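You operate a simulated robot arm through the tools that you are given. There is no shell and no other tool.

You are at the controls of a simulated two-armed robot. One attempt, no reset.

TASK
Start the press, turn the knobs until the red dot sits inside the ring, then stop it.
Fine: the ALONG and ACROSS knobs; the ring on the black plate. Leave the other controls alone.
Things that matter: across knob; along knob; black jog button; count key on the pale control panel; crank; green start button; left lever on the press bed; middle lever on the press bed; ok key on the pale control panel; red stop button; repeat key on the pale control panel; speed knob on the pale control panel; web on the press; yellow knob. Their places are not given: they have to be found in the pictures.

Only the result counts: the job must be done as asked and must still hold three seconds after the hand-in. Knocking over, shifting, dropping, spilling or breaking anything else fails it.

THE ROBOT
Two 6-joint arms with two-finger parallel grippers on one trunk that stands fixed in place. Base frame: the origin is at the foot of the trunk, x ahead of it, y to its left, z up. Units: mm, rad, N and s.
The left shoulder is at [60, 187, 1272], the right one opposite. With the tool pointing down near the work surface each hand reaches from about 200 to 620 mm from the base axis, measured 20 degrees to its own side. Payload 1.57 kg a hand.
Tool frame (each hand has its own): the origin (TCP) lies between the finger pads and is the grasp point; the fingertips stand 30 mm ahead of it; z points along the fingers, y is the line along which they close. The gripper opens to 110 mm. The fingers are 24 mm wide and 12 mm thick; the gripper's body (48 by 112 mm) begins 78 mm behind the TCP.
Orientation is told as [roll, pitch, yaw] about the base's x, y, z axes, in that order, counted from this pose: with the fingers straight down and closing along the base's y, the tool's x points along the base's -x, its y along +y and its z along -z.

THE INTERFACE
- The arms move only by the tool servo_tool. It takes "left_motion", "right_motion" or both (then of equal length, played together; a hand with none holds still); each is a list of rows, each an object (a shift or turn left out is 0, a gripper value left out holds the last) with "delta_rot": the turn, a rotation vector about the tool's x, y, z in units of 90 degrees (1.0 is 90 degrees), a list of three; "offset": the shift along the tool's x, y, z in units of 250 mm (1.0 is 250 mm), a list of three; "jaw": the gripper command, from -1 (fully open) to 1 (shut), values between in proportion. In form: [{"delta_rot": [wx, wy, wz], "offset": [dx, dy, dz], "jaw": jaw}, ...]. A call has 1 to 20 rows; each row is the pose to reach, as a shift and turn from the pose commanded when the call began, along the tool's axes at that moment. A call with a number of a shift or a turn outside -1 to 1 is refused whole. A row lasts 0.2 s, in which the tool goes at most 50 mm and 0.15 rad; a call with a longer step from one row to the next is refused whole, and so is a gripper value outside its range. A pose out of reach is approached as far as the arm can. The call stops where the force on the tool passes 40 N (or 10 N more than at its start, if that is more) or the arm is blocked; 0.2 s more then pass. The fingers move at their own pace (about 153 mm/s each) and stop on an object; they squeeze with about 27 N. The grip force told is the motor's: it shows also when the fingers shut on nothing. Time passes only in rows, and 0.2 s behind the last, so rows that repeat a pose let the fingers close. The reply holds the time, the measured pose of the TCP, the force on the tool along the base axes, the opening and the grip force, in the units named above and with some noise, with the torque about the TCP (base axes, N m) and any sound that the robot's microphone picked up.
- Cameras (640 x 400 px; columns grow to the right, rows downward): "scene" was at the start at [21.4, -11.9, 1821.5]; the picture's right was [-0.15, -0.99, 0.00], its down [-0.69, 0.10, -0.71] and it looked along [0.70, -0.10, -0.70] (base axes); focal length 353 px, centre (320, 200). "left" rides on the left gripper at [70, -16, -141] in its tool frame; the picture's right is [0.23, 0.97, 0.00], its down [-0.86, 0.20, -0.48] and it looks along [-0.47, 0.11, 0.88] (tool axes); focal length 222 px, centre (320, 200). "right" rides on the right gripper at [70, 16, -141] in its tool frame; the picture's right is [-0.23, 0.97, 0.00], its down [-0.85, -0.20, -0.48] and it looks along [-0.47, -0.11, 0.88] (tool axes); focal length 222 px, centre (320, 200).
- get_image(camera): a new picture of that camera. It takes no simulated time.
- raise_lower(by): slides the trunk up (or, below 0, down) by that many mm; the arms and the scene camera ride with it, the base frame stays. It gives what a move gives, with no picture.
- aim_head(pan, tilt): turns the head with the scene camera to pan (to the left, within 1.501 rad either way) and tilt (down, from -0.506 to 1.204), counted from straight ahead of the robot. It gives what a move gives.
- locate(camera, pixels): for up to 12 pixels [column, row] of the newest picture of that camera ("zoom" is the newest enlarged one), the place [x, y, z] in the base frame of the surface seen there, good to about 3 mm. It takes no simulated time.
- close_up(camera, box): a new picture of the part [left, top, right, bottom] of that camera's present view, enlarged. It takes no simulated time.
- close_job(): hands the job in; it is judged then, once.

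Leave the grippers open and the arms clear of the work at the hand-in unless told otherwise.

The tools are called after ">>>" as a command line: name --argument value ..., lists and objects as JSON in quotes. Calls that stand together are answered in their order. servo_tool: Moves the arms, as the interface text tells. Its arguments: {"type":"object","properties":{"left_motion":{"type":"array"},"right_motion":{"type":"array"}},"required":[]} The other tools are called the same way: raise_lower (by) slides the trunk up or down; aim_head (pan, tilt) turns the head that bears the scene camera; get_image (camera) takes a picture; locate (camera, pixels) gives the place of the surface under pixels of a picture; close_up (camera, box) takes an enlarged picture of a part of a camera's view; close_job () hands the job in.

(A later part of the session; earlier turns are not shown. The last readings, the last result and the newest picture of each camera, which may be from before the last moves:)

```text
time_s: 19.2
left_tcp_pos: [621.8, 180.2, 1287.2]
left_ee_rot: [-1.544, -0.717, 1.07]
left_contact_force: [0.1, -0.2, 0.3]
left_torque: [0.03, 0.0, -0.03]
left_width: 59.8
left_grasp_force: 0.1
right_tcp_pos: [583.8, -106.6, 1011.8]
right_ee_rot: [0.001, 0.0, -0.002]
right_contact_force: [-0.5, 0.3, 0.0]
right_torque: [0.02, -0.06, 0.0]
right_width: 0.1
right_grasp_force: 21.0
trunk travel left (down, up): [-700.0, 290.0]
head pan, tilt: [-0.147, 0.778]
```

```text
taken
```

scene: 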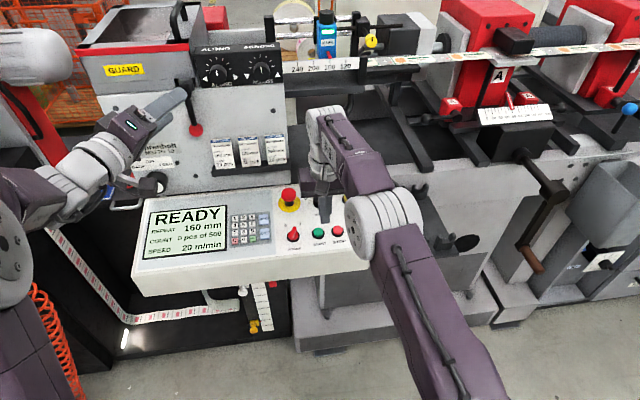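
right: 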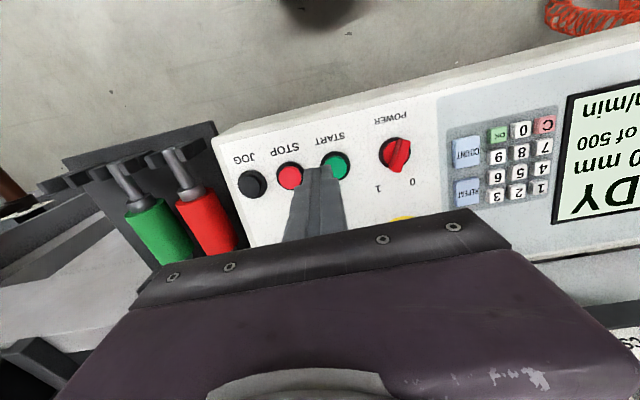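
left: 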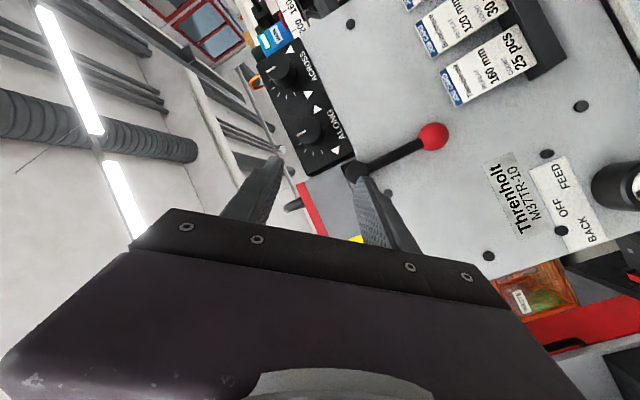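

The last step was slightly too large. I repeat with smaller steps.

>>> servo_tool --left_motion '[{"delta_rot": [0, 0, -0.09]}, {"delta_rot": [0, 0, -0.18]}, {"delta_rot": [0, 0, -0.27]}, {"delta_rot": [0, 0, -0.36]}, {"delta_rot": [0, 0, -0.44]}]'

```text
time_s: 20.4
left_tcp_pos: [621.3, 180.0, 1288.1]
left_ee_rot: [-1.551, -0.027, 1.088]
left_contact_force: [0.9, 0.8, -0.6]
left_torque: [0.01, -0.08, 0.01]
left_width: 60.2
left_grasp_force: 0.1
right_tcp_pos: [583.6, -105.7, 1012.4]
right_ee_rot: [0.002, 0.003, 0.0]
right_contact_force: [0.3, -1.2, -0.5]
right_torque: [-0.04, 0.02, -0.04]
right_width: 0.1
right_grasp_force: 21.3
trunk travel left (down, up): [-700.0, 290.0]
head pan, tilt: [-0.147, 0.778]
```

The hand now closes vertically, pointing 28° inward, with no drift. I move it to the pre-grasp in front of ALONG (698,120,1293), and centre the right fingertip over START.

>>> servo_tool --left_motion '[{"offset": [0.0175, -0.005, 0.096]}, {"offset": [0.035, -0.01, 0.192]}, {"offset": [0.0525, -0.015, 0.288]}, {"offset": [0.07, -0.02, 0.384]}, {"offset": [0.07, -0.02, 0.384]}]' --right_motion '[{"offset": [-0.008, 0.014, 0.007]}, {"offset": [-0.015, 0.028, 0.014]}, {"offset": [-0.023, 0.042, 0.021]}, {"offset": [-0.03, 0.056, 0.028]}, {"offset": [-0.03, 0.056, 0.028]}]'

>>> get_image --camera "scene"

>>> get_image --camera "left"

>>> get_image --camera "right"

>>> close_up --camera "scene" --box '[150, 30, 290, 118]'

```text
time_s: 21.6
left_tcp_pos: [696.9, 119.6, 1290.9]
left_ee_rot: [-1.551, -0.027, 1.088]
left_contact_force: [0.0, -0.9, 0.2]
left_torque: [0.0, 0.02, 0.01]
left_width: 59.9
left_grasp_force: 0.1
right_tcp_pos: [585.4, -94.0, 1005.6]
right_ee_rot: [0.001, 0.0, -0.003]
right_contact_force: [-0.9, -0.3, 0.2]
right_torque: [-0.02, -0.04, -0.01]
right_width: 0.0
right_grasp_force: 21.1
right hand out of reach, approached as far as the arm can: row 3, 4, 5
trunk travel left (down, up): [-700.0, 290.0]
head pan, tilt: [-0.147, 0.778]
```

```text
taken
```

scene: 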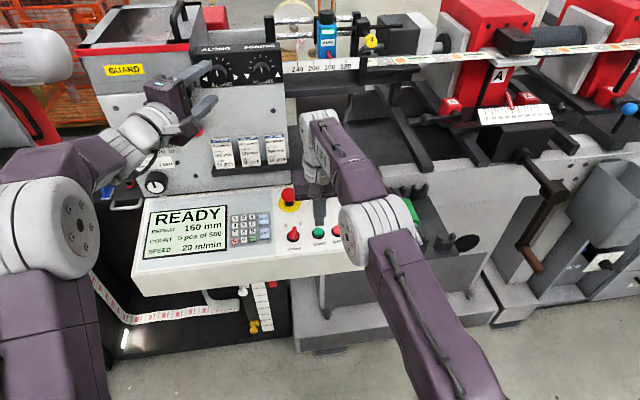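

```text
taken
```

left: 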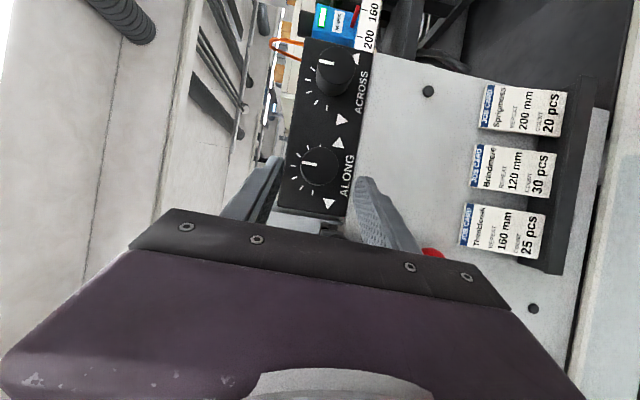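

```text
taken
```

right: 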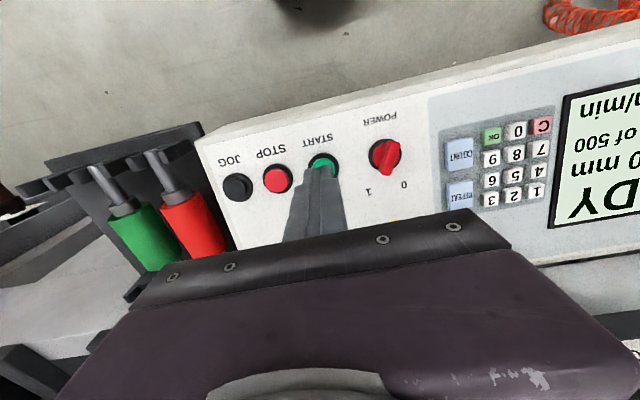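

```text
4.55 times, centred on (220, 74) of scene
```

zoom: 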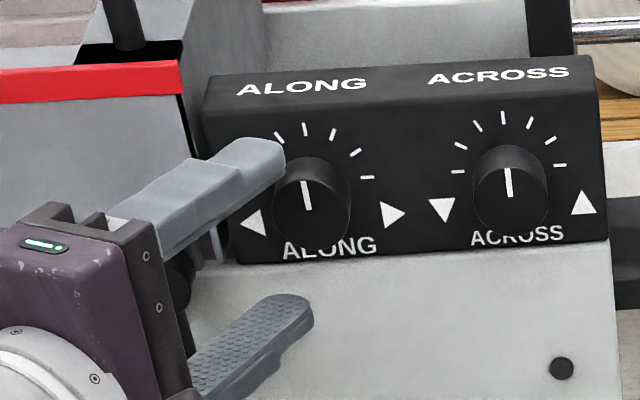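

Both hands are placed; the right fingertip sits over START (x 585, y −94). I press down slowly, then lift.

>>> servo_tool --right_motion '[{"offset": [0, 0, 0.06]}, {"offset": [0, 0, 0.12]}, {"offset": [0, 0, 0.14]}, {"offset": [0, 0, 0.155]}, {"offset": [0, 0, 0.17]}, {"offset": [0, 0, 0.18]}]'

>>> close_up --camera "scene" --box '[130, 180, 380, 300]'

```text
time_s: 23.0
left_tcp_pos: [696.8, 119.7, 1290.1]
left_ee_rot: [-1.55, -0.031, 1.087]
left_contact_force: [-0.2, -0.2, 1.1]
left_torque: [0.0, 0.02, 0.0]
left_width: 60.1
left_grasp_force: 0.0
right_tcp_pos: [585.8, -93.0, 961.0]
right_ee_rot: [0.001, -0.002, -0.003]
right_contact_force: [3.2, 0.2, 6.2]
right_torque: [-0.05, -0.13, 0.0]
right_width: 0.0
right_grasp_force: 21.3
trunk travel left (down, up): [-700.0, 290.0]
head pan, tilt: [-0.147, 0.778]
heard: click
```

```text
2.56 times, centred on (255, 240) of scene
```

zoom: 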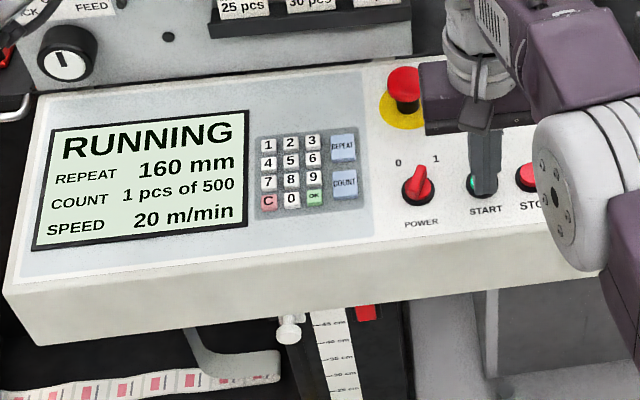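

The display reads RUNNING. I lift the right hand and shift it to above STOP; meanwhile the left hand slides over the ALONG knob and closes.

>>> servo_tool --left_motion '[{"offset": [-0.002, -0.002, 0.045]}, {"offset": [-0.004, -0.004, 0.09]}, {"offset": [-0.006, -0.006, 0.135]}, {"offset": [-0.007, -0.008, 0.18]}, {"offset": [-0.007, -0.008, 0.18], "jaw": 1}, {"offset": [-0.007, -0.008, 0.18]}, {"offset": [-0.007, -0.008, 0.18]}]' --right_motion '[{"offset": [0, 0, -0.06]}, {"offset": [0, 0, -0.12]}, {"offset": [0, -0.04, -0.18]}, {"offset": [0, -0.08, -0.18]}, {"offset": [0, -0.12, -0.18]}, {"offset": [-0.01, -0.16, -0.18]}, {"offset": [-0.012, -0.196, -0.18]}]'

>>> get_image --camera "scene"

>>> close_up --camera "scene" --box '[150, 30, 290, 118]'

>>> get_image --camera "left"

>>> close_up --camera "scene" --box '[340, 20, 640, 100]'

```text
time_s: 24.6
left_tcp_pos: [738.6, 100.2, 1290.9]
left_ee_rot: [-1.548, -0.031, 1.084]
left_contact_force: [-1.6, -1.4, -7.2]
left_torque: [0.07, -0.57, -0.3]
left_width: 33.4
left_grasp_force: 42.3
right_tcp_pos: [588.4, -143.9, 1005.2]
right_ee_rot: [0.0, 0.002, -0.002]
right_contact_force: [-0.3, -0.8, 0.7]
right_torque: [0.01, -0.04, 0.01]
right_width: 0.1
right_grasp_force: 21.5
trunk travel left (down, up): [-700.0, 290.0]
head pan, tilt: [-0.147, 0.778]
```

```text
taken
```

scene: 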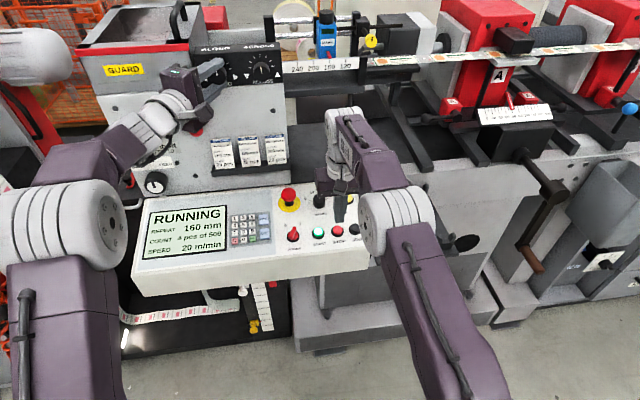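

```text
4.55 times, centred on (220, 74) of scene
```

zoom: 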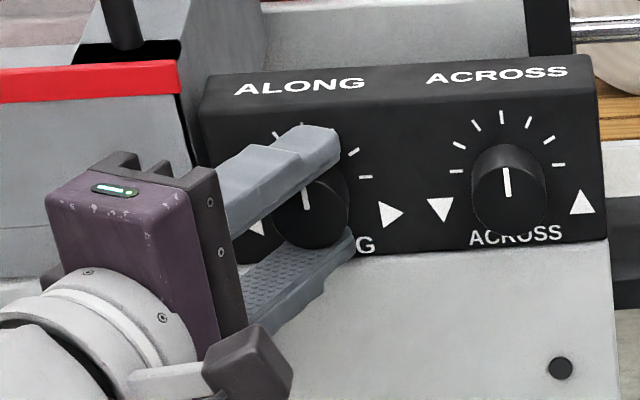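

```text
taken
```

left: 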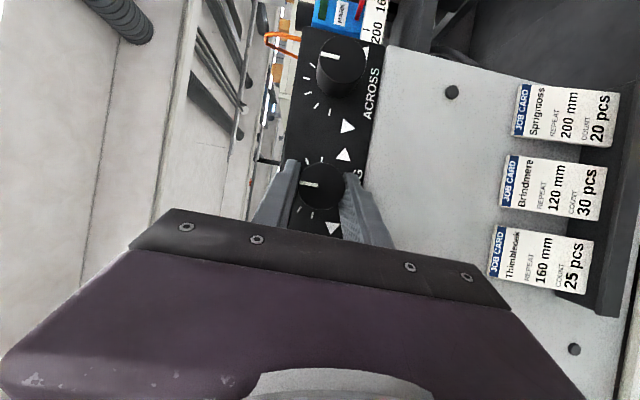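

```text
2.13 times, centred on (490, 60) of scene
```

zoom: 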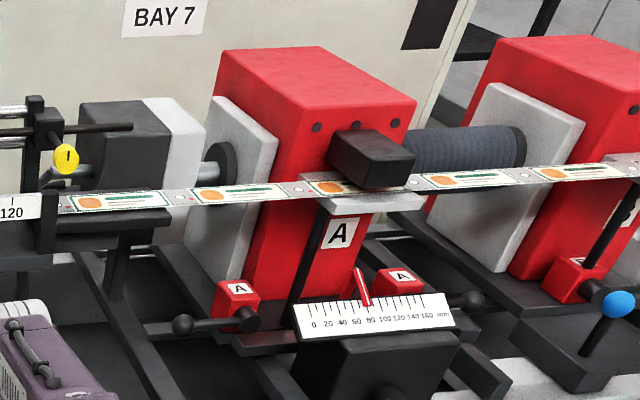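

The ALONG knob is gripped (33 mm wide). I turn it 20° counter-clockwise (toward ◁) as a test, then wait about one second for fresh prints to come out of unit A.

>>> servo_tool --left_motion '[{"delta_rot": [0.034, 0, -0.0655], "offset": [0, 0.003, 0]}, {"delta_rot": [0.069, 0, -0.131], "offset": [0, 0.006, 0]}, {"delta_rot": [0.103, 0, -0.1965], "offset": [0, 0.0085, 0]}, {"delta_rot": [0.103, 0, -0.1965], "offset": [0, 0.0085, 0]}, {"delta_rot": [0.103, 0, -0.1965], "offset": [0, 0.0085, 0]}, {"delta_rot": [0.103, 0, -0.1965], "offset": [0, 0.0085, 0]}, {"delta_rot": [0.103, 0, -0.1965], "offset": [0, 0.0085, 0]}, {"delta_rot": [0.103, 0, -0.1965], "offset": [0, 0.0085, 0]}]'

>>> get_image --camera "scene"

>>> close_up --camera "scene" --box '[360, 30, 560, 90]'

>>> close_up --camera "scene" --box '[150, 30, 290, 118]'

```text
time_s: 26.4
left_tcp_pos: [737.4, 99.3, 1289.9]
left_ee_rot: [-1.716, 0.28, 1.067]
left_contact_force: [-1.3, -3.2, -5.2]
left_torque: [0.01, -0.49, -0.05]
left_width: 33.4
left_grasp_force: 41.3
right_tcp_pos: [589.8, -142.0, 1004.4]
right_ee_rot: [-0.001, 0.002, -0.002]
right_contact_force: [1.1, 0.8, 0.3]
right_torque: [0.0, 0.0, 0.01]
right_width: 0.0
right_grasp_force: 21.2
trunk travel left (down, up): [-700.0, 290.0]
head pan, tilt: [-0.147, 0.778]
```

```text
taken
```

scene: 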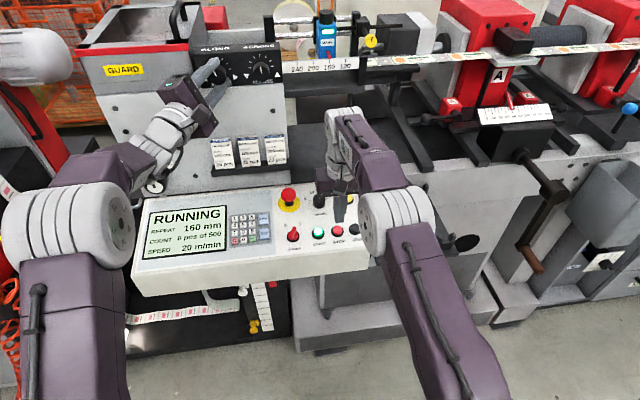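

```text
3.20 times, centred on (460, 60) of scene
```

zoom: 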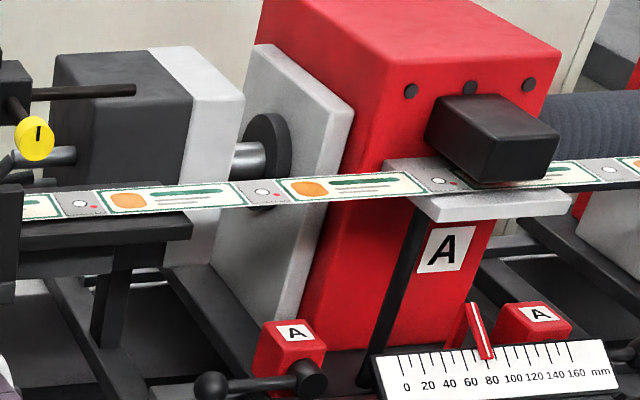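

```text
4.55 times, centred on (220, 74) of scene
```

zoom: 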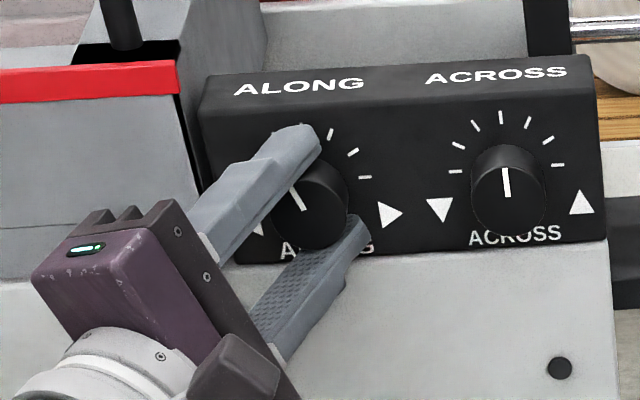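

The knob pointer turned left as intended. I enlarge the mark nearest unit A, at about (497,54), and the next ones.

>>> close_up --camera "scene" --box '[484, 46, 512, 64]'

>>> close_up --camera "scene" --box '[428, 48, 456, 66]'

>>> close_up --camera "scene" --box '[371, 52, 399, 70]'

```text
16.00 times, centred on (498, 55) of scene
```

zoom: 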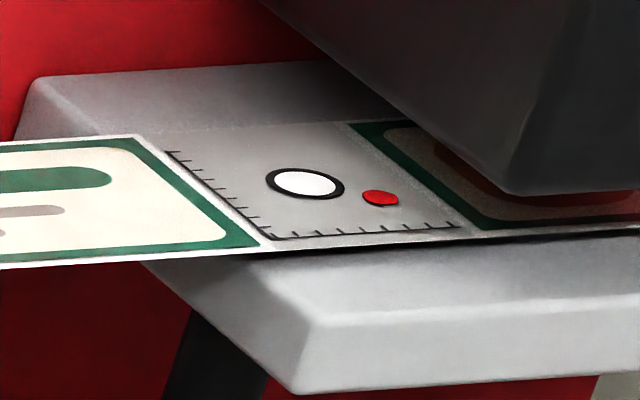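

```text
16.00 times, centred on (442, 57) of scene
```

zoom: 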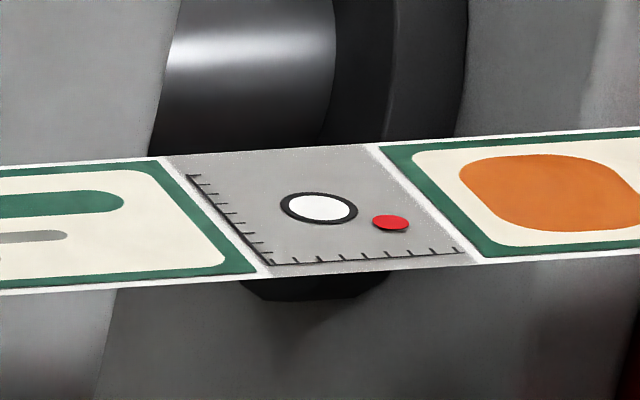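

```text
16.00 times, centred on (385, 61) of scene
```

zoom: 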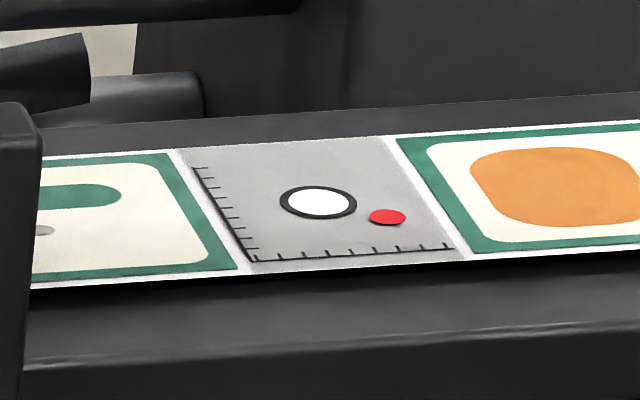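

With 20° of turning, the dot moved from about 12.5 to about 9.9 mm along; the direction is right, gain about 0.13 mm/°. To have room, I open the fingers, rotate the hand back 75° around the knob's axis, and regrip.

>>> servo_tool --left_motion '[{"jaw": -0.09}, {"jaw": -0.09}, {"delta_rot": [-0.043, 0, 0.082], "offset": [0.002, -0.0015, 0.001]}, {"delta_rot": [-0.086, 0, 0.164], "offset": [0.004, -0.003, 0.002]}, {"delta_rot": [-0.129, 0, 0.246], "offset": [0.006, -0.0045, 0.003]}, {"delta_rot": [-0.172, 0, 0.328], "offset": [0.008, -0.006, 0.004]}, {"delta_rot": [-0.215, 0, 0.41], "offset": [0.01, -0.008, 0.005]}, {"delta_rot": [-0.258, 0, 0.492], "offset": [0.012, -0.0095, 0.006]}, {"delta_rot": [-0.301, 0, 0.574], "offset": [0.015, -0.011, 0.0075]}, {"delta_rot": [-0.344, 0, 0.656], "offset": [0.017, -0.0125, 0.009]}, {"delta_rot": [-0.3867, 0, 0.7375], "offset": [0.019, -0.014, 0.01]}]'

>>> close_up --camera "scene" --box '[150, 30, 290, 118]'

>>> get_image --camera "left"

>>> close_up --camera "scene" --box '[360, 0, 560, 125]'

```text
time_s: 28.8
left_tcp_pos: [738.7, 96.2, 1294.1]
left_ee_rot: [-0.942, -0.835, 0.801]
left_contact_force: [0.6, -0.8, 0.0]
left_torque: [0.05, 0.02, -0.01]
left_width: 60.2
left_grasp_force: 0.0
right_tcp_pos: [587.9, -142.0, 1004.1]
right_ee_rot: [0.001, 0.003, -0.002]
right_contact_force: [-0.8, -1.1, -1.0]
right_torque: [-0.02, 0.02, 0.0]
right_width: 0.0
right_grasp_force: 21.2
trunk travel left (down, up): [-700.0, 290.0]
head pan, tilt: [-0.147, 0.778]
```

```text
4.55 times, centred on (220, 74) of scene
```

zoom: 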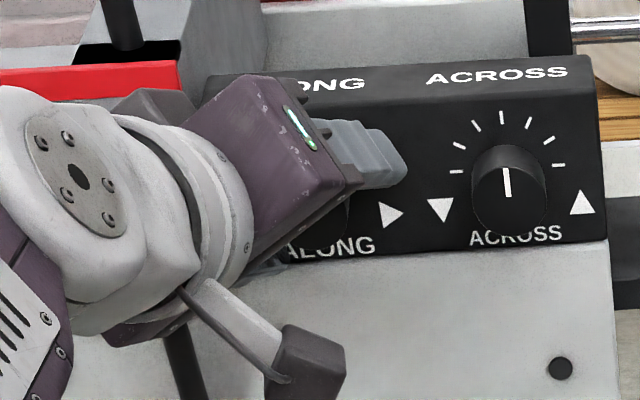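

```text
taken
```

left: 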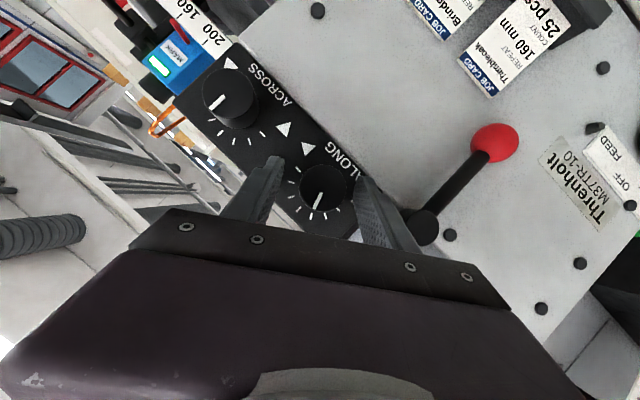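

```text
3.20 times, centred on (460, 62) of scene
```

zoom: 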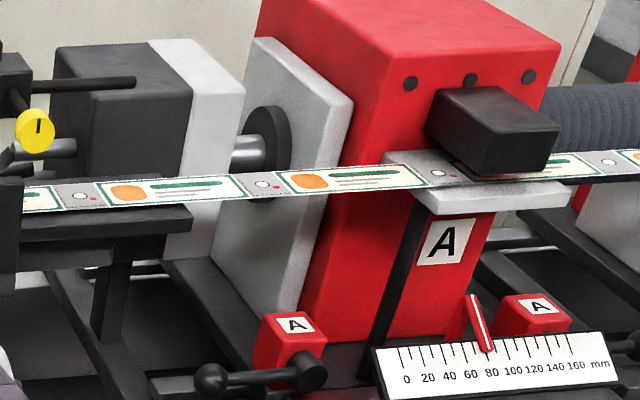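

The hand is centred around the knob. I close and turn another 60° counter-clockwise, then wait a second.

>>> servo_tool --left_motion '[{"jaw": 1}, {"jaw": 1}, {"delta_rot": [0.039, 0, -0.074], "offset": [0.001, 0.002, 0]}, {"delta_rot": [0.077, 0, -0.1475], "offset": [0.0015, 0.004, 0.001]}, {"delta_rot": [0.116, 0, -0.221], "offset": [0.0025, 0.006, 0.001]}, {"delta_rot": [0.1545, 0, -0.295], "offset": [0.0035, 0.0085, 0.0015]}, {"delta_rot": [0.193, 0, -0.369], "offset": [0.004, 0.0105, 0.002]}, {"delta_rot": [0.232, 0, -0.4425], "offset": [0.005, 0.013, 0.0025]}, {"delta_rot": [0.27, 0, -0.516], "offset": [0.006, 0.015, 0.003]}, {"delta_rot": [0.309, 0, -0.59], "offset": [0.0067, 0.017, 0.0035]}, {"delta_rot": [0.309, 0, -0.59], "offset": [0.0067, 0.017, 0.0035]}, {"delta_rot": [0.309, 0, -0.59], "offset": [0.0067, 0.017, 0.0035]}, {"delta_rot": [0.309, 0, -0.59], "offset": [0.0067, 0.017, 0.0035]}, {"delta_rot": [0.309, 0, -0.59], "offset": [0.0067, 0.017, 0.0035]}]'

>>> close_up --camera "scene" --box '[150, 30, 290, 118]'

>>> close_up --camera "scene" --box '[360, 0, 560, 125]'

>>> get_image --camera "left"

```text
time_s: 31.8
left_tcp_pos: [736.5, 99.2, 1291.8]
left_ee_rot: [-1.59, 0.051, 1.087]
left_contact_force: [1.9, 2.8, 3.1]
left_torque: [0.0, -0.6, -0.45]
left_width: 33.8
left_grasp_force: 41.7
right_tcp_pos: [588.7, -140.7, 1005.1]
right_ee_rot: [-0.002, 0.002, -0.002]
right_contact_force: [0.3, 0.5, 0.5]
right_torque: [0.01, -0.01, 0.04]
right_width: 0.1
right_grasp_force: 21.2
trunk travel left (down, up): [-700.0, 290.0]
head pan, tilt: [-0.147, 0.778]
```

```text
4.55 times, centred on (220, 74) of scene
```

zoom: 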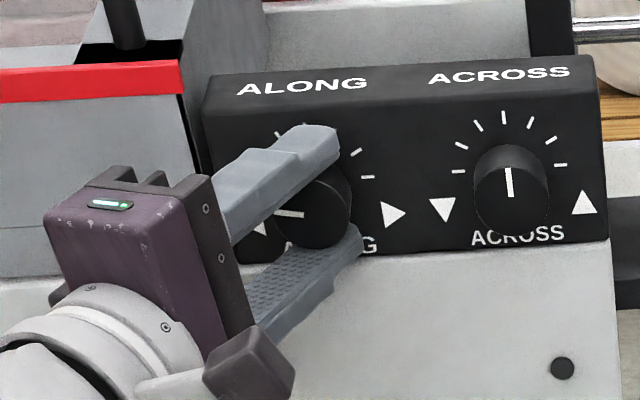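

```text
3.20 times, centred on (460, 62) of scene
```

zoom: 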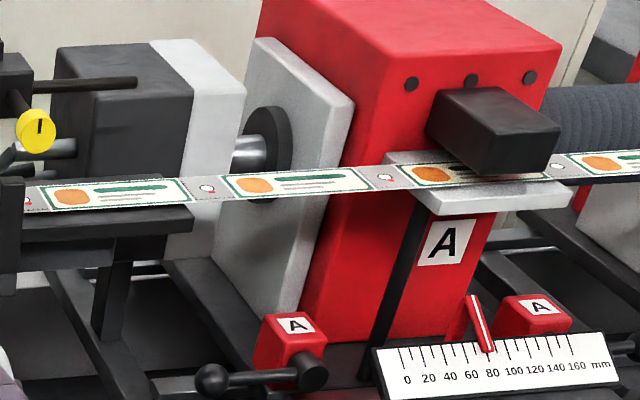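

```text
taken
```

left: 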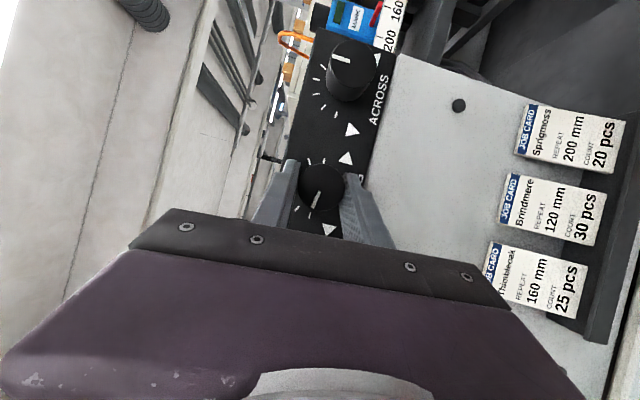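

The pointer is now about 80° left. I enlarge the newest marks at about (479,55) and (425,59).

>>> close_up --camera "scene" --box '[466, 46, 494, 64]'

>>> close_up --camera "scene" --box '[411, 50, 439, 68]'

```text
16.00 times, centred on (480, 55) of scene
```

zoom: 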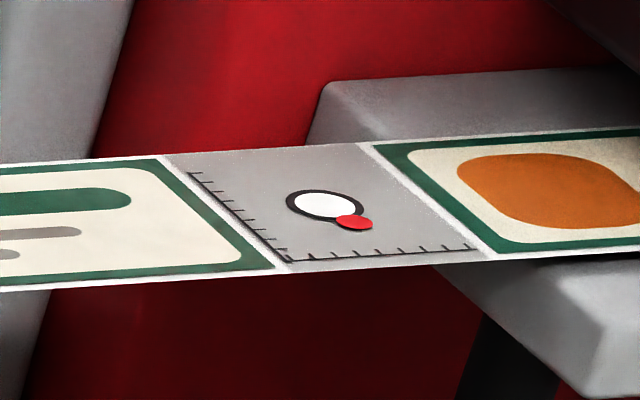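

```text
16.00 times, centred on (425, 59) of scene
```

zoom: 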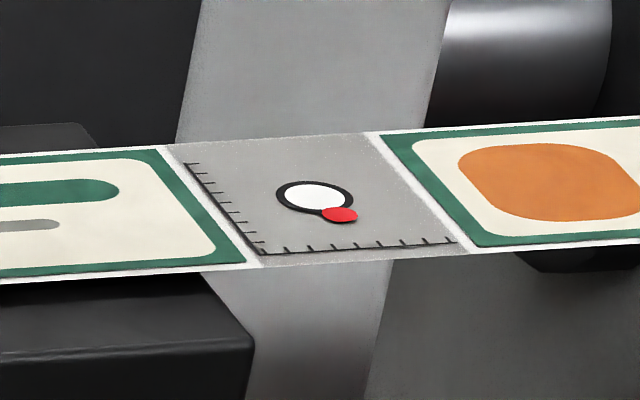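

The along error is now about 1.6 mm. I turn a further 12° counter-clockwise and let new prints come out.

>>> servo_tool --left_motion '[{"delta_rot": [0.031, 0, -0.059], "offset": [0, 0.002, 0]}, {"delta_rot": [0.062, 0, -0.118], "offset": [0, 0.004, 0]}, {"delta_rot": [0.062, 0, -0.118], "offset": [0, 0.004, 0]}, {"delta_rot": [0.062, 0, -0.118], "offset": [0, 0.004, 0]}, {"delta_rot": [0.062, 0, -0.118], "offset": [0, 0.004, 0]}, {"delta_rot": [0.062, 0, -0.118], "offset": [0, 0.004, 0]}]'

>>> close_up --camera "scene" --box '[360, 0, 560, 125]'

>>> close_up --camera "scene" --box '[150, 30, 290, 118]'

```text
time_s: 33.2
left_tcp_pos: [738.6, 98.6, 1288.9]
left_ee_rot: [-1.69, 0.232, 1.076]
left_contact_force: [3.6, 2.1, 4.5]
left_torque: [0.01, -0.54, -0.01]
left_width: 33.8
left_grasp_force: 41.9
right_tcp_pos: [588.4, -142.0, 1005.1]
right_ee_rot: [0.0, 0.002, -0.002]
right_contact_force: [0.4, -0.6, -0.1]
right_torque: [0.03, 0.05, 0.0]
right_width: 0.0
right_grasp_force: 21.5
trunk travel left (down, up): [-700.0, 290.0]
head pan, tilt: [-0.147, 0.778]
```

```text
3.20 times, centred on (460, 62) of scene
```

zoom: 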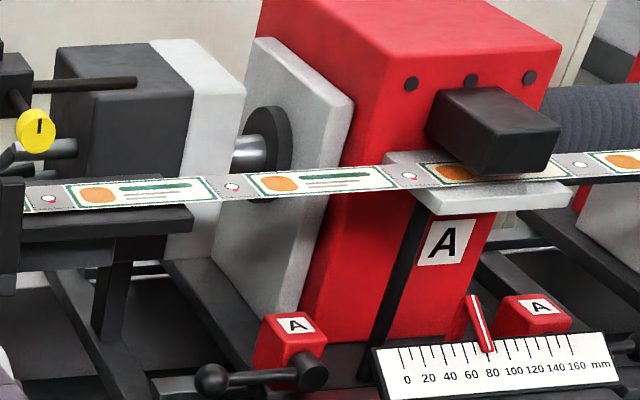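

```text
4.55 times, centred on (220, 74) of scene
```

zoom: 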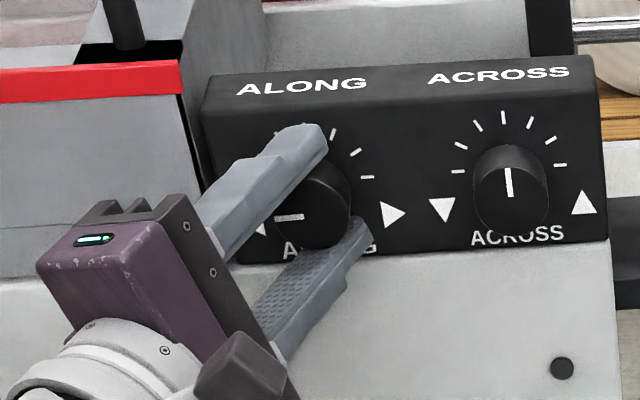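

The newest mark is at about (487,55). I enlarge it.

>>> close_up --camera "scene" --box '[474, 46, 502, 64]'

>>> close_up --camera "scene" --box '[419, 50, 447, 68]'

```text
16.00 times, centred on (488, 55) of scene
```

zoom: 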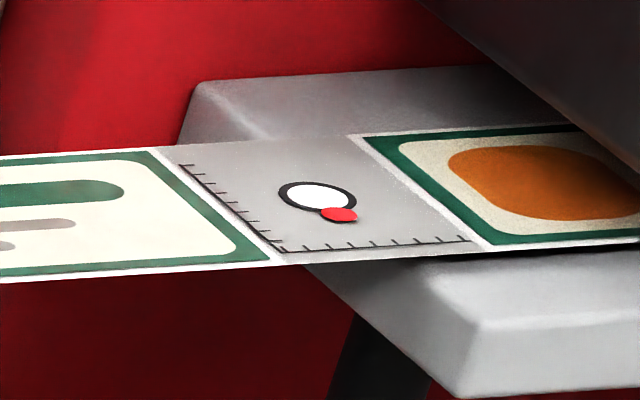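

```text
16.00 times, centred on (433, 59) of scene
```

zoom: 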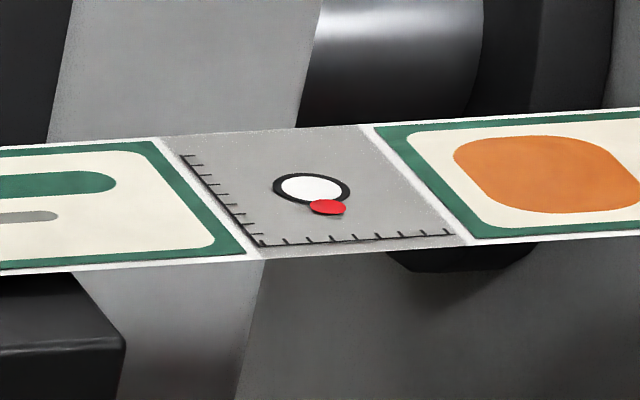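

The dot is now straight below the ring: along error about 0, across error about 7 mm. I release ALONG, back out, and shift 89 mm sideways to stand in front of ACROSS.

>>> servo_tool --left_motion '[{"jaw": -0.09}, {"jaw": -0.09}, {"offset": [0, 0, -0.08]}, {"offset": [0, 0, -0.16]}, {"offset": [0, 0, -0.24]}, {"offset": [0.075, 0.023, -0.2]}, {"offset": [0.15, 0.046, -0.16]}, {"offset": [0.225, 0.069, -0.12]}, {"offset": [0.304, 0.092, -0.08]}, {"offset": [0.304, 0.092, -0.08]}]'

>>> close_up --camera "scene" --box '[150, 30, 290, 118]'

>>> get_image --camera "left"

>>> get_image --camera "scene"

```text
time_s: 35.4
left_tcp_pos: [685.1, 36.5, 1281.9]
left_ee_rot: [-1.689, 0.235, 1.074]
left_contact_force: [0.6, -0.2, -0.1]
left_torque: [0.03, -0.01, -0.03]
left_width: 59.9
left_grasp_force: 0.0
right_tcp_pos: [587.8, -141.7, 1006.0]
right_ee_rot: [-0.002, 0.003, -0.003]
right_contact_force: [-0.3, 0.2, 0.7]
right_torque: [-0.03, 0.0, 0.0]
right_width: 0.0
right_grasp_force: 21.0
trunk travel left (down, up): [-700.0, 290.0]
head pan, tilt: [-0.147, 0.778]
```

```text
4.55 times, centred on (220, 74) of scene
```

zoom: 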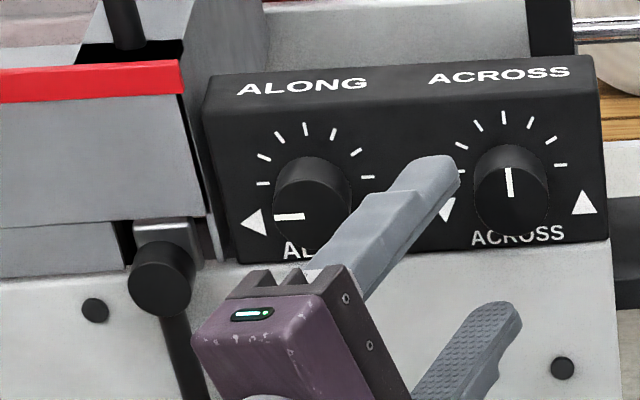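

```text
taken
```

left: 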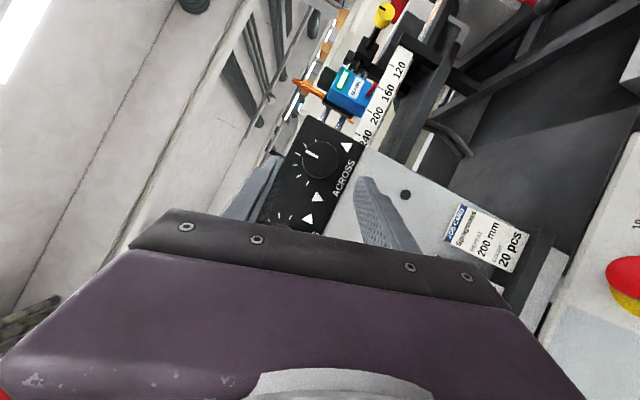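

```text
taken
```

scene: 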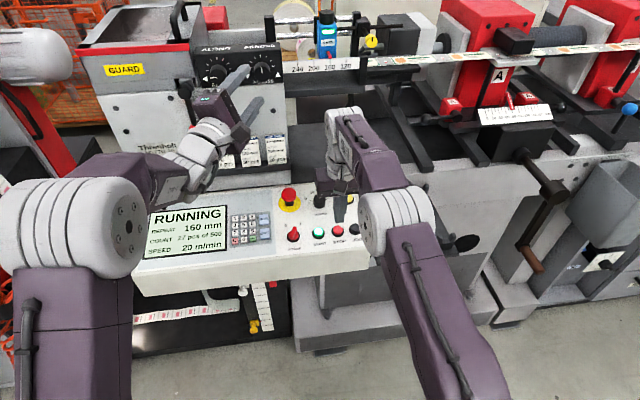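

The hand stands in front of ACROSS, and ALONG stayed where I left it. I slide over ACROSS, close, turn 25° clockwise (toward △) and wait a second.

>>> servo_tool --left_motion '[{"offset": [0, 0, 0.08]}, {"offset": [0, 0, 0.16]}, {"offset": [0, 0, 0.24]}, {"offset": [0, 0, 0.24], "jaw": 1}, {"offset": [0, 0, 0.24]}, {"delta_rot": [-0.043, 0, 0.082], "offset": [0.001, -0.003, 0.24]}, {"delta_rot": [-0.086, 0, 0.164], "offset": [0.0015, -0.0055, 0.24]}, {"delta_rot": [-0.129, 0, 0.246], "offset": [0.002, -0.008, 0.241]}, {"delta_rot": [-0.129, 0, 0.246], "offset": [0.002, -0.008, 0.241]}, {"delta_rot": [-0.129, 0, 0.246], "offset": [0.002, -0.008, 0.241]}, {"delta_rot": [-0.129, 0, 0.246], "offset": [0.002, -0.008, 0.241]}, {"delta_rot": [-0.129, 0, 0.246], "offset": [0.002, -0.008, 0.241]}]'

>>> close_up --camera "scene" --box '[150, 30, 290, 118]'

>>> close_up --camera "scene" --box '[360, 0, 560, 125]'

>>> get_image --camera "left"

```text
time_s: 38.0
left_tcp_pos: [737.3, 9.0, 1292.2]
left_ee_rot: [-1.485, -0.152, 1.081]
left_contact_force: [1.3, 2.7, 0.5]
left_torque: [0.06, -0.5, 0.23]
left_width: 33.7
left_grasp_force: 41.7
right_tcp_pos: [588.0, -141.7, 1005.5]
right_ee_rot: [0.0, 0.002, -0.001]
right_contact_force: [0.1, 0.5, 0.1]
right_torque: [-0.01, -0.03, -0.04]
right_width: 0.2
right_grasp_force: 21.3
trunk travel left (down, up): [-700.0, 290.0]
head pan, tilt: [-0.147, 0.778]
```

```text
4.55 times, centred on (220, 74) of scene
```

zoom: 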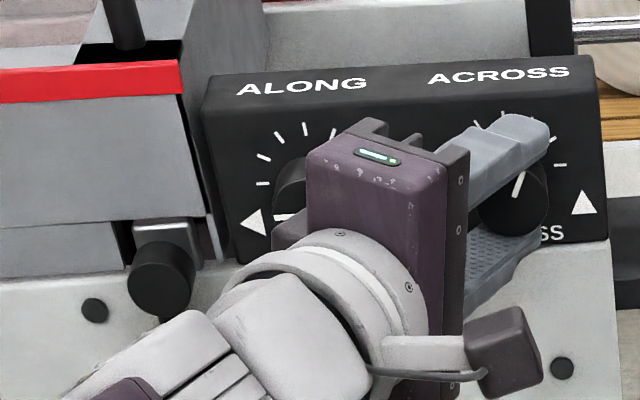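

```text
3.20 times, centred on (460, 62) of scene
```

zoom: 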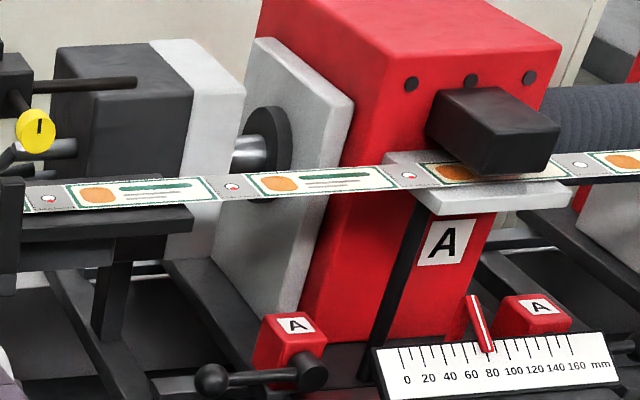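

```text
taken
```

left: 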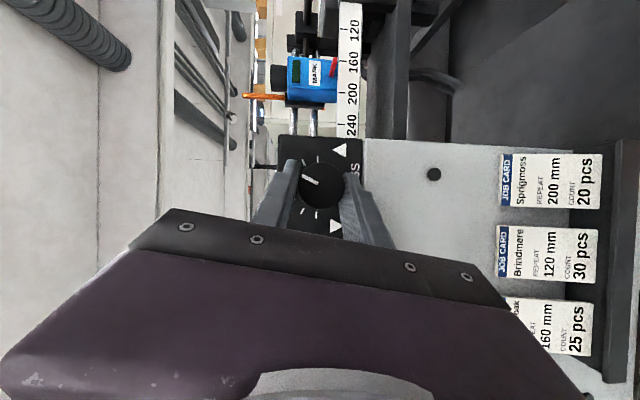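

ACROSS turned about 25° clockwise. I enlarge the newest marks at about (487,55) and (432,59).

>>> close_up --camera "scene" --box '[474, 46, 502, 64]'

>>> close_up --camera "scene" --box '[419, 50, 447, 68]'

```text
16.00 times, centred on (488, 55) of scene
```

zoom: 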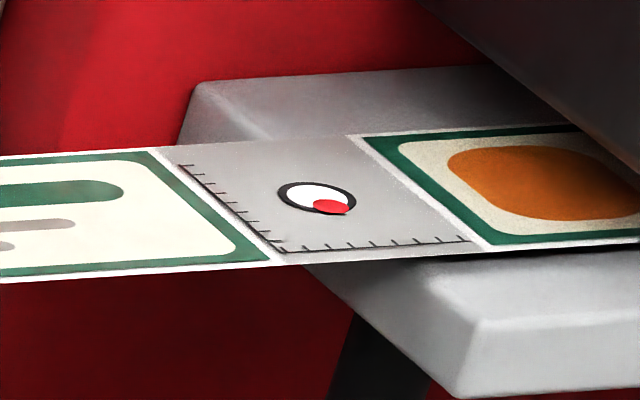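

```text
16.00 times, centred on (433, 59) of scene
```

zoom: 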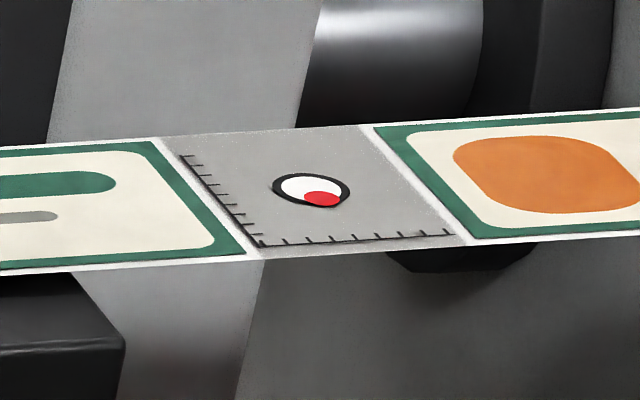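

The across error fell from 7.1 to about 4.1 mm. I turn another 32° clockwise and wait.

>>> servo_tool --left_motion '[{"delta_rot": [-0.041, 0, 0.0787], "offset": [0.001, -0.002, 0]}, {"delta_rot": [-0.0825, 0, 0.1573], "offset": [0.0015, -0.0045, 0.001]}, {"delta_rot": [-0.124, 0, 0.236], "offset": [0.002, -0.007, 0.001]}, {"delta_rot": [-0.165, 0, 0.3147], "offset": [0.003, -0.009, 0.0015]}, {"delta_rot": [-0.165, 0, 0.3147], "offset": [0.003, -0.009, 0.0015]}, {"delta_rot": [-0.165, 0, 0.3147], "offset": [0.003, -0.009, 0.0015]}, {"delta_rot": [-0.165, 0, 0.3147], "offset": [0.003, -0.009, 0.0015]}, {"delta_rot": [-0.165, 0, 0.3147], "offset": [0.003, -0.009, 0.0015]}]'

>>> close_up --camera "scene" --box '[360, 0, 560, 125]'

>>> close_up --camera "scene" --box '[470, 46, 498, 64]'

>>> close_up --camera "scene" --box '[150, 30, 290, 118]'

```text
time_s: 39.8
left_tcp_pos: [738.4, 9.7, 1293.5]
left_ee_rot: [-1.174, -0.632, 0.955]
left_contact_force: [6.6, 2.8, 11.1]
left_torque: [-0.04, 0.0, -0.46]
left_width: 33.7
left_grasp_force: 41.9
right_tcp_pos: [587.5, -142.5, 1006.0]
right_ee_rot: [-0.001, 0.001, -0.001]
right_contact_force: [-0.8, 1.1, -0.4]
right_torque: [-0.05, -0.04, -0.05]
right_width: 0.1
right_grasp_force: 21.0
trunk travel left (down, up): [-700.0, 290.0]
head pan, tilt: [-0.147, 0.778]
```

```text
3.20 times, centred on (460, 62) of scene
```

zoom: 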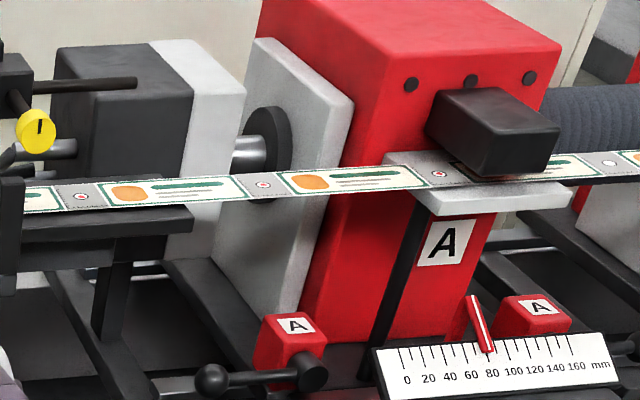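

```text
16.00 times, centred on (484, 55) of scene
```

zoom: 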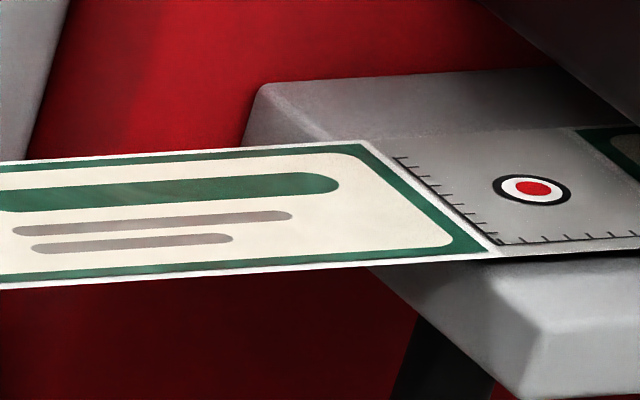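

```text
4.55 times, centred on (220, 74) of scene
```

zoom: 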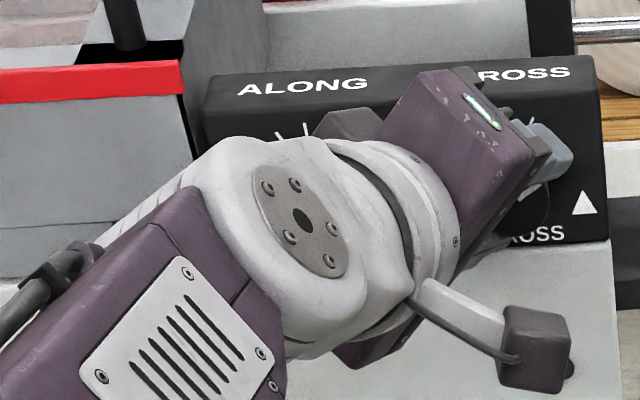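

The dot sits in the centre of the ring. I open the fingers, back the left hand out 60 mm, and check the fresh prints again before stopping.

>>> servo_tool --left_motion '[{"jaw": -0.09}, {"jaw": -0.09}, {"offset": [0, 0, -0.08]}, {"offset": [0, 0, -0.16]}, {"offset": [0, 0, -0.24]}, {"offset": [0, 0, -0.34]}, {"offset": [0, 0, -0.44]}]'

>>> close_up --camera "scene" --box '[360, 0, 560, 125]'

>>> get_image --camera "scene"

>>> close_up --camera "scene" --box '[150, 30, 290, 118]'

```text
time_s: 41.4
left_tcp_pos: [641.5, 45.1, 1328.7]
left_ee_rot: [-1.171, -0.632, 0.953]
left_contact_force: [-0.3, 0.1, 0.7]
left_torque: [0.02, -0.02, 0.02]
left_width: 60.2
left_grasp_force: 0.1
right_tcp_pos: [588.0, -142.3, 1005.6]
right_ee_rot: [0.001, -0.001, -0.001]
right_contact_force: [-0.5, -0.7, 0.0]
right_torque: [0.0, 0.02, 0.03]
right_width: 0.0
right_grasp_force: 21.6
trunk travel left (down, up): [-700.0, 290.0]
head pan, tilt: [-0.147, 0.778]
```

```text
3.20 times, centred on (460, 62) of scene
```

zoom: 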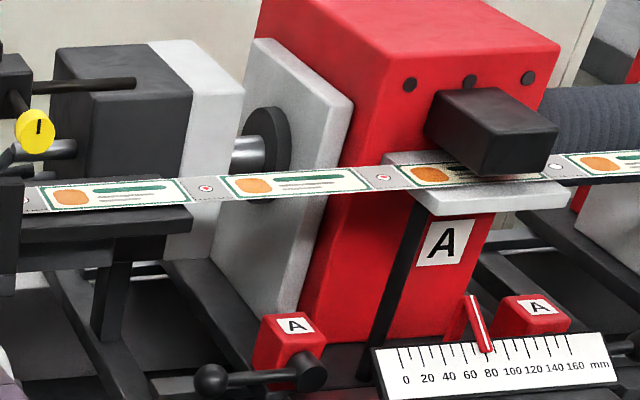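

```text
taken
```

scene: 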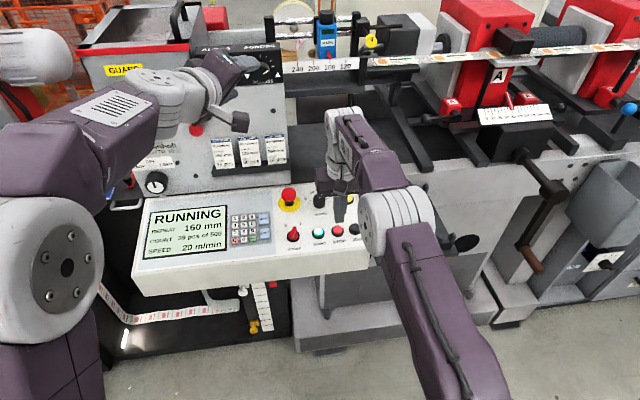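

```text
4.55 times, centred on (220, 74) of scene
```

zoom: 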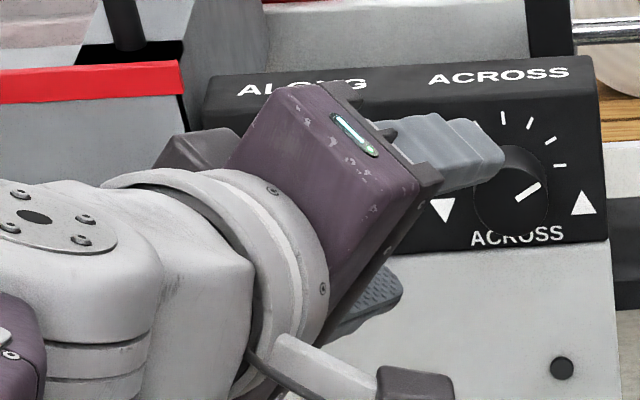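

I enlarge the two newest marks, at about (479,55) and (425,59), printed after release.

>>> close_up --camera "scene" --box '[466, 46, 494, 64]'

>>> close_up --camera "scene" --box '[411, 50, 439, 68]'

```text
16.00 times, centred on (480, 55) of scene
```

zoom: 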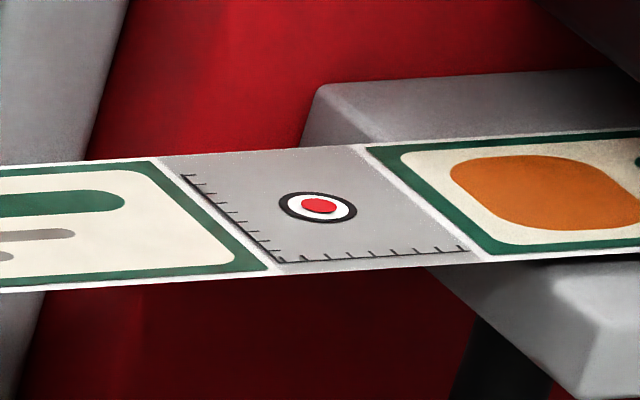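

```text
16.00 times, centred on (425, 59) of scene
```

zoom: 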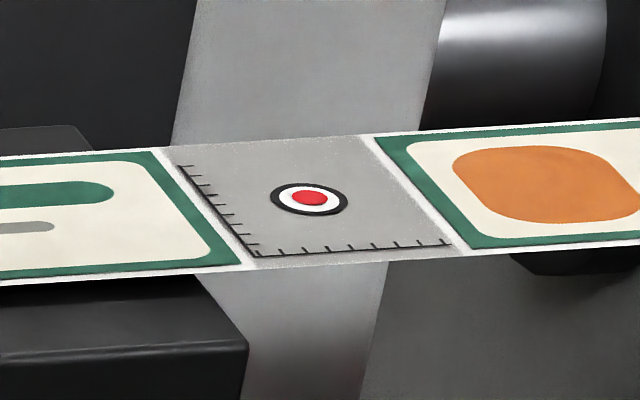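

The dot stays centred. I now press STOP with the right fingertip (588,−142), then lift.

>>> servo_tool --right_motion '[{"offset": [0, 0, 0.06]}, {"offset": [0, 0, 0.12]}, {"offset": [0, 0, 0.14]}, {"offset": [0, 0, 0.155]}, {"offset": [0, 0, 0.17]}, {"offset": [0, 0, 0.18]}]'

>>> close_up --camera "scene" --box '[130, 180, 380, 300]'

```text
time_s: 42.8
left_tcp_pos: [640.6, 46.5, 1329.3]
left_ee_rot: [-1.17, -0.632, 0.954]
left_contact_force: [-0.4, 0.4, -0.6]
left_torque: [0.02, 0.0, 0.0]
left_width: 60.0
left_grasp_force: 0.1
right_tcp_pos: [587.9, -143.2, 961.1]
right_ee_rot: [0.0, -0.004, -0.002]
right_contact_force: [2.8, -0.4, 7.6]
right_torque: [0.03, -0.19, -0.02]
right_width: 0.0
right_grasp_force: 21.5
trunk travel left (down, up): [-700.0, 290.0]
head pan, tilt: [-0.147, 0.778]
heard: click
```

```text
2.56 times, centred on (255, 240) of scene
```

zoom: 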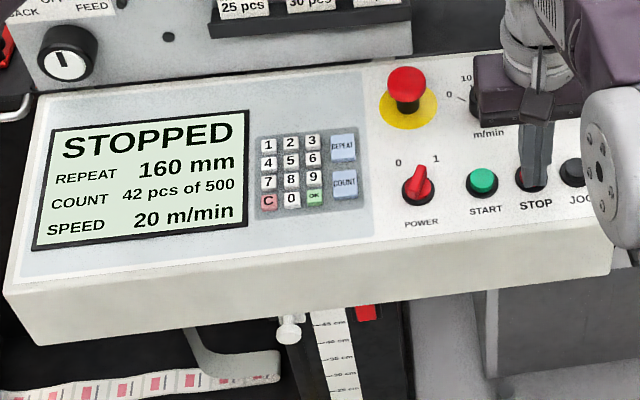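

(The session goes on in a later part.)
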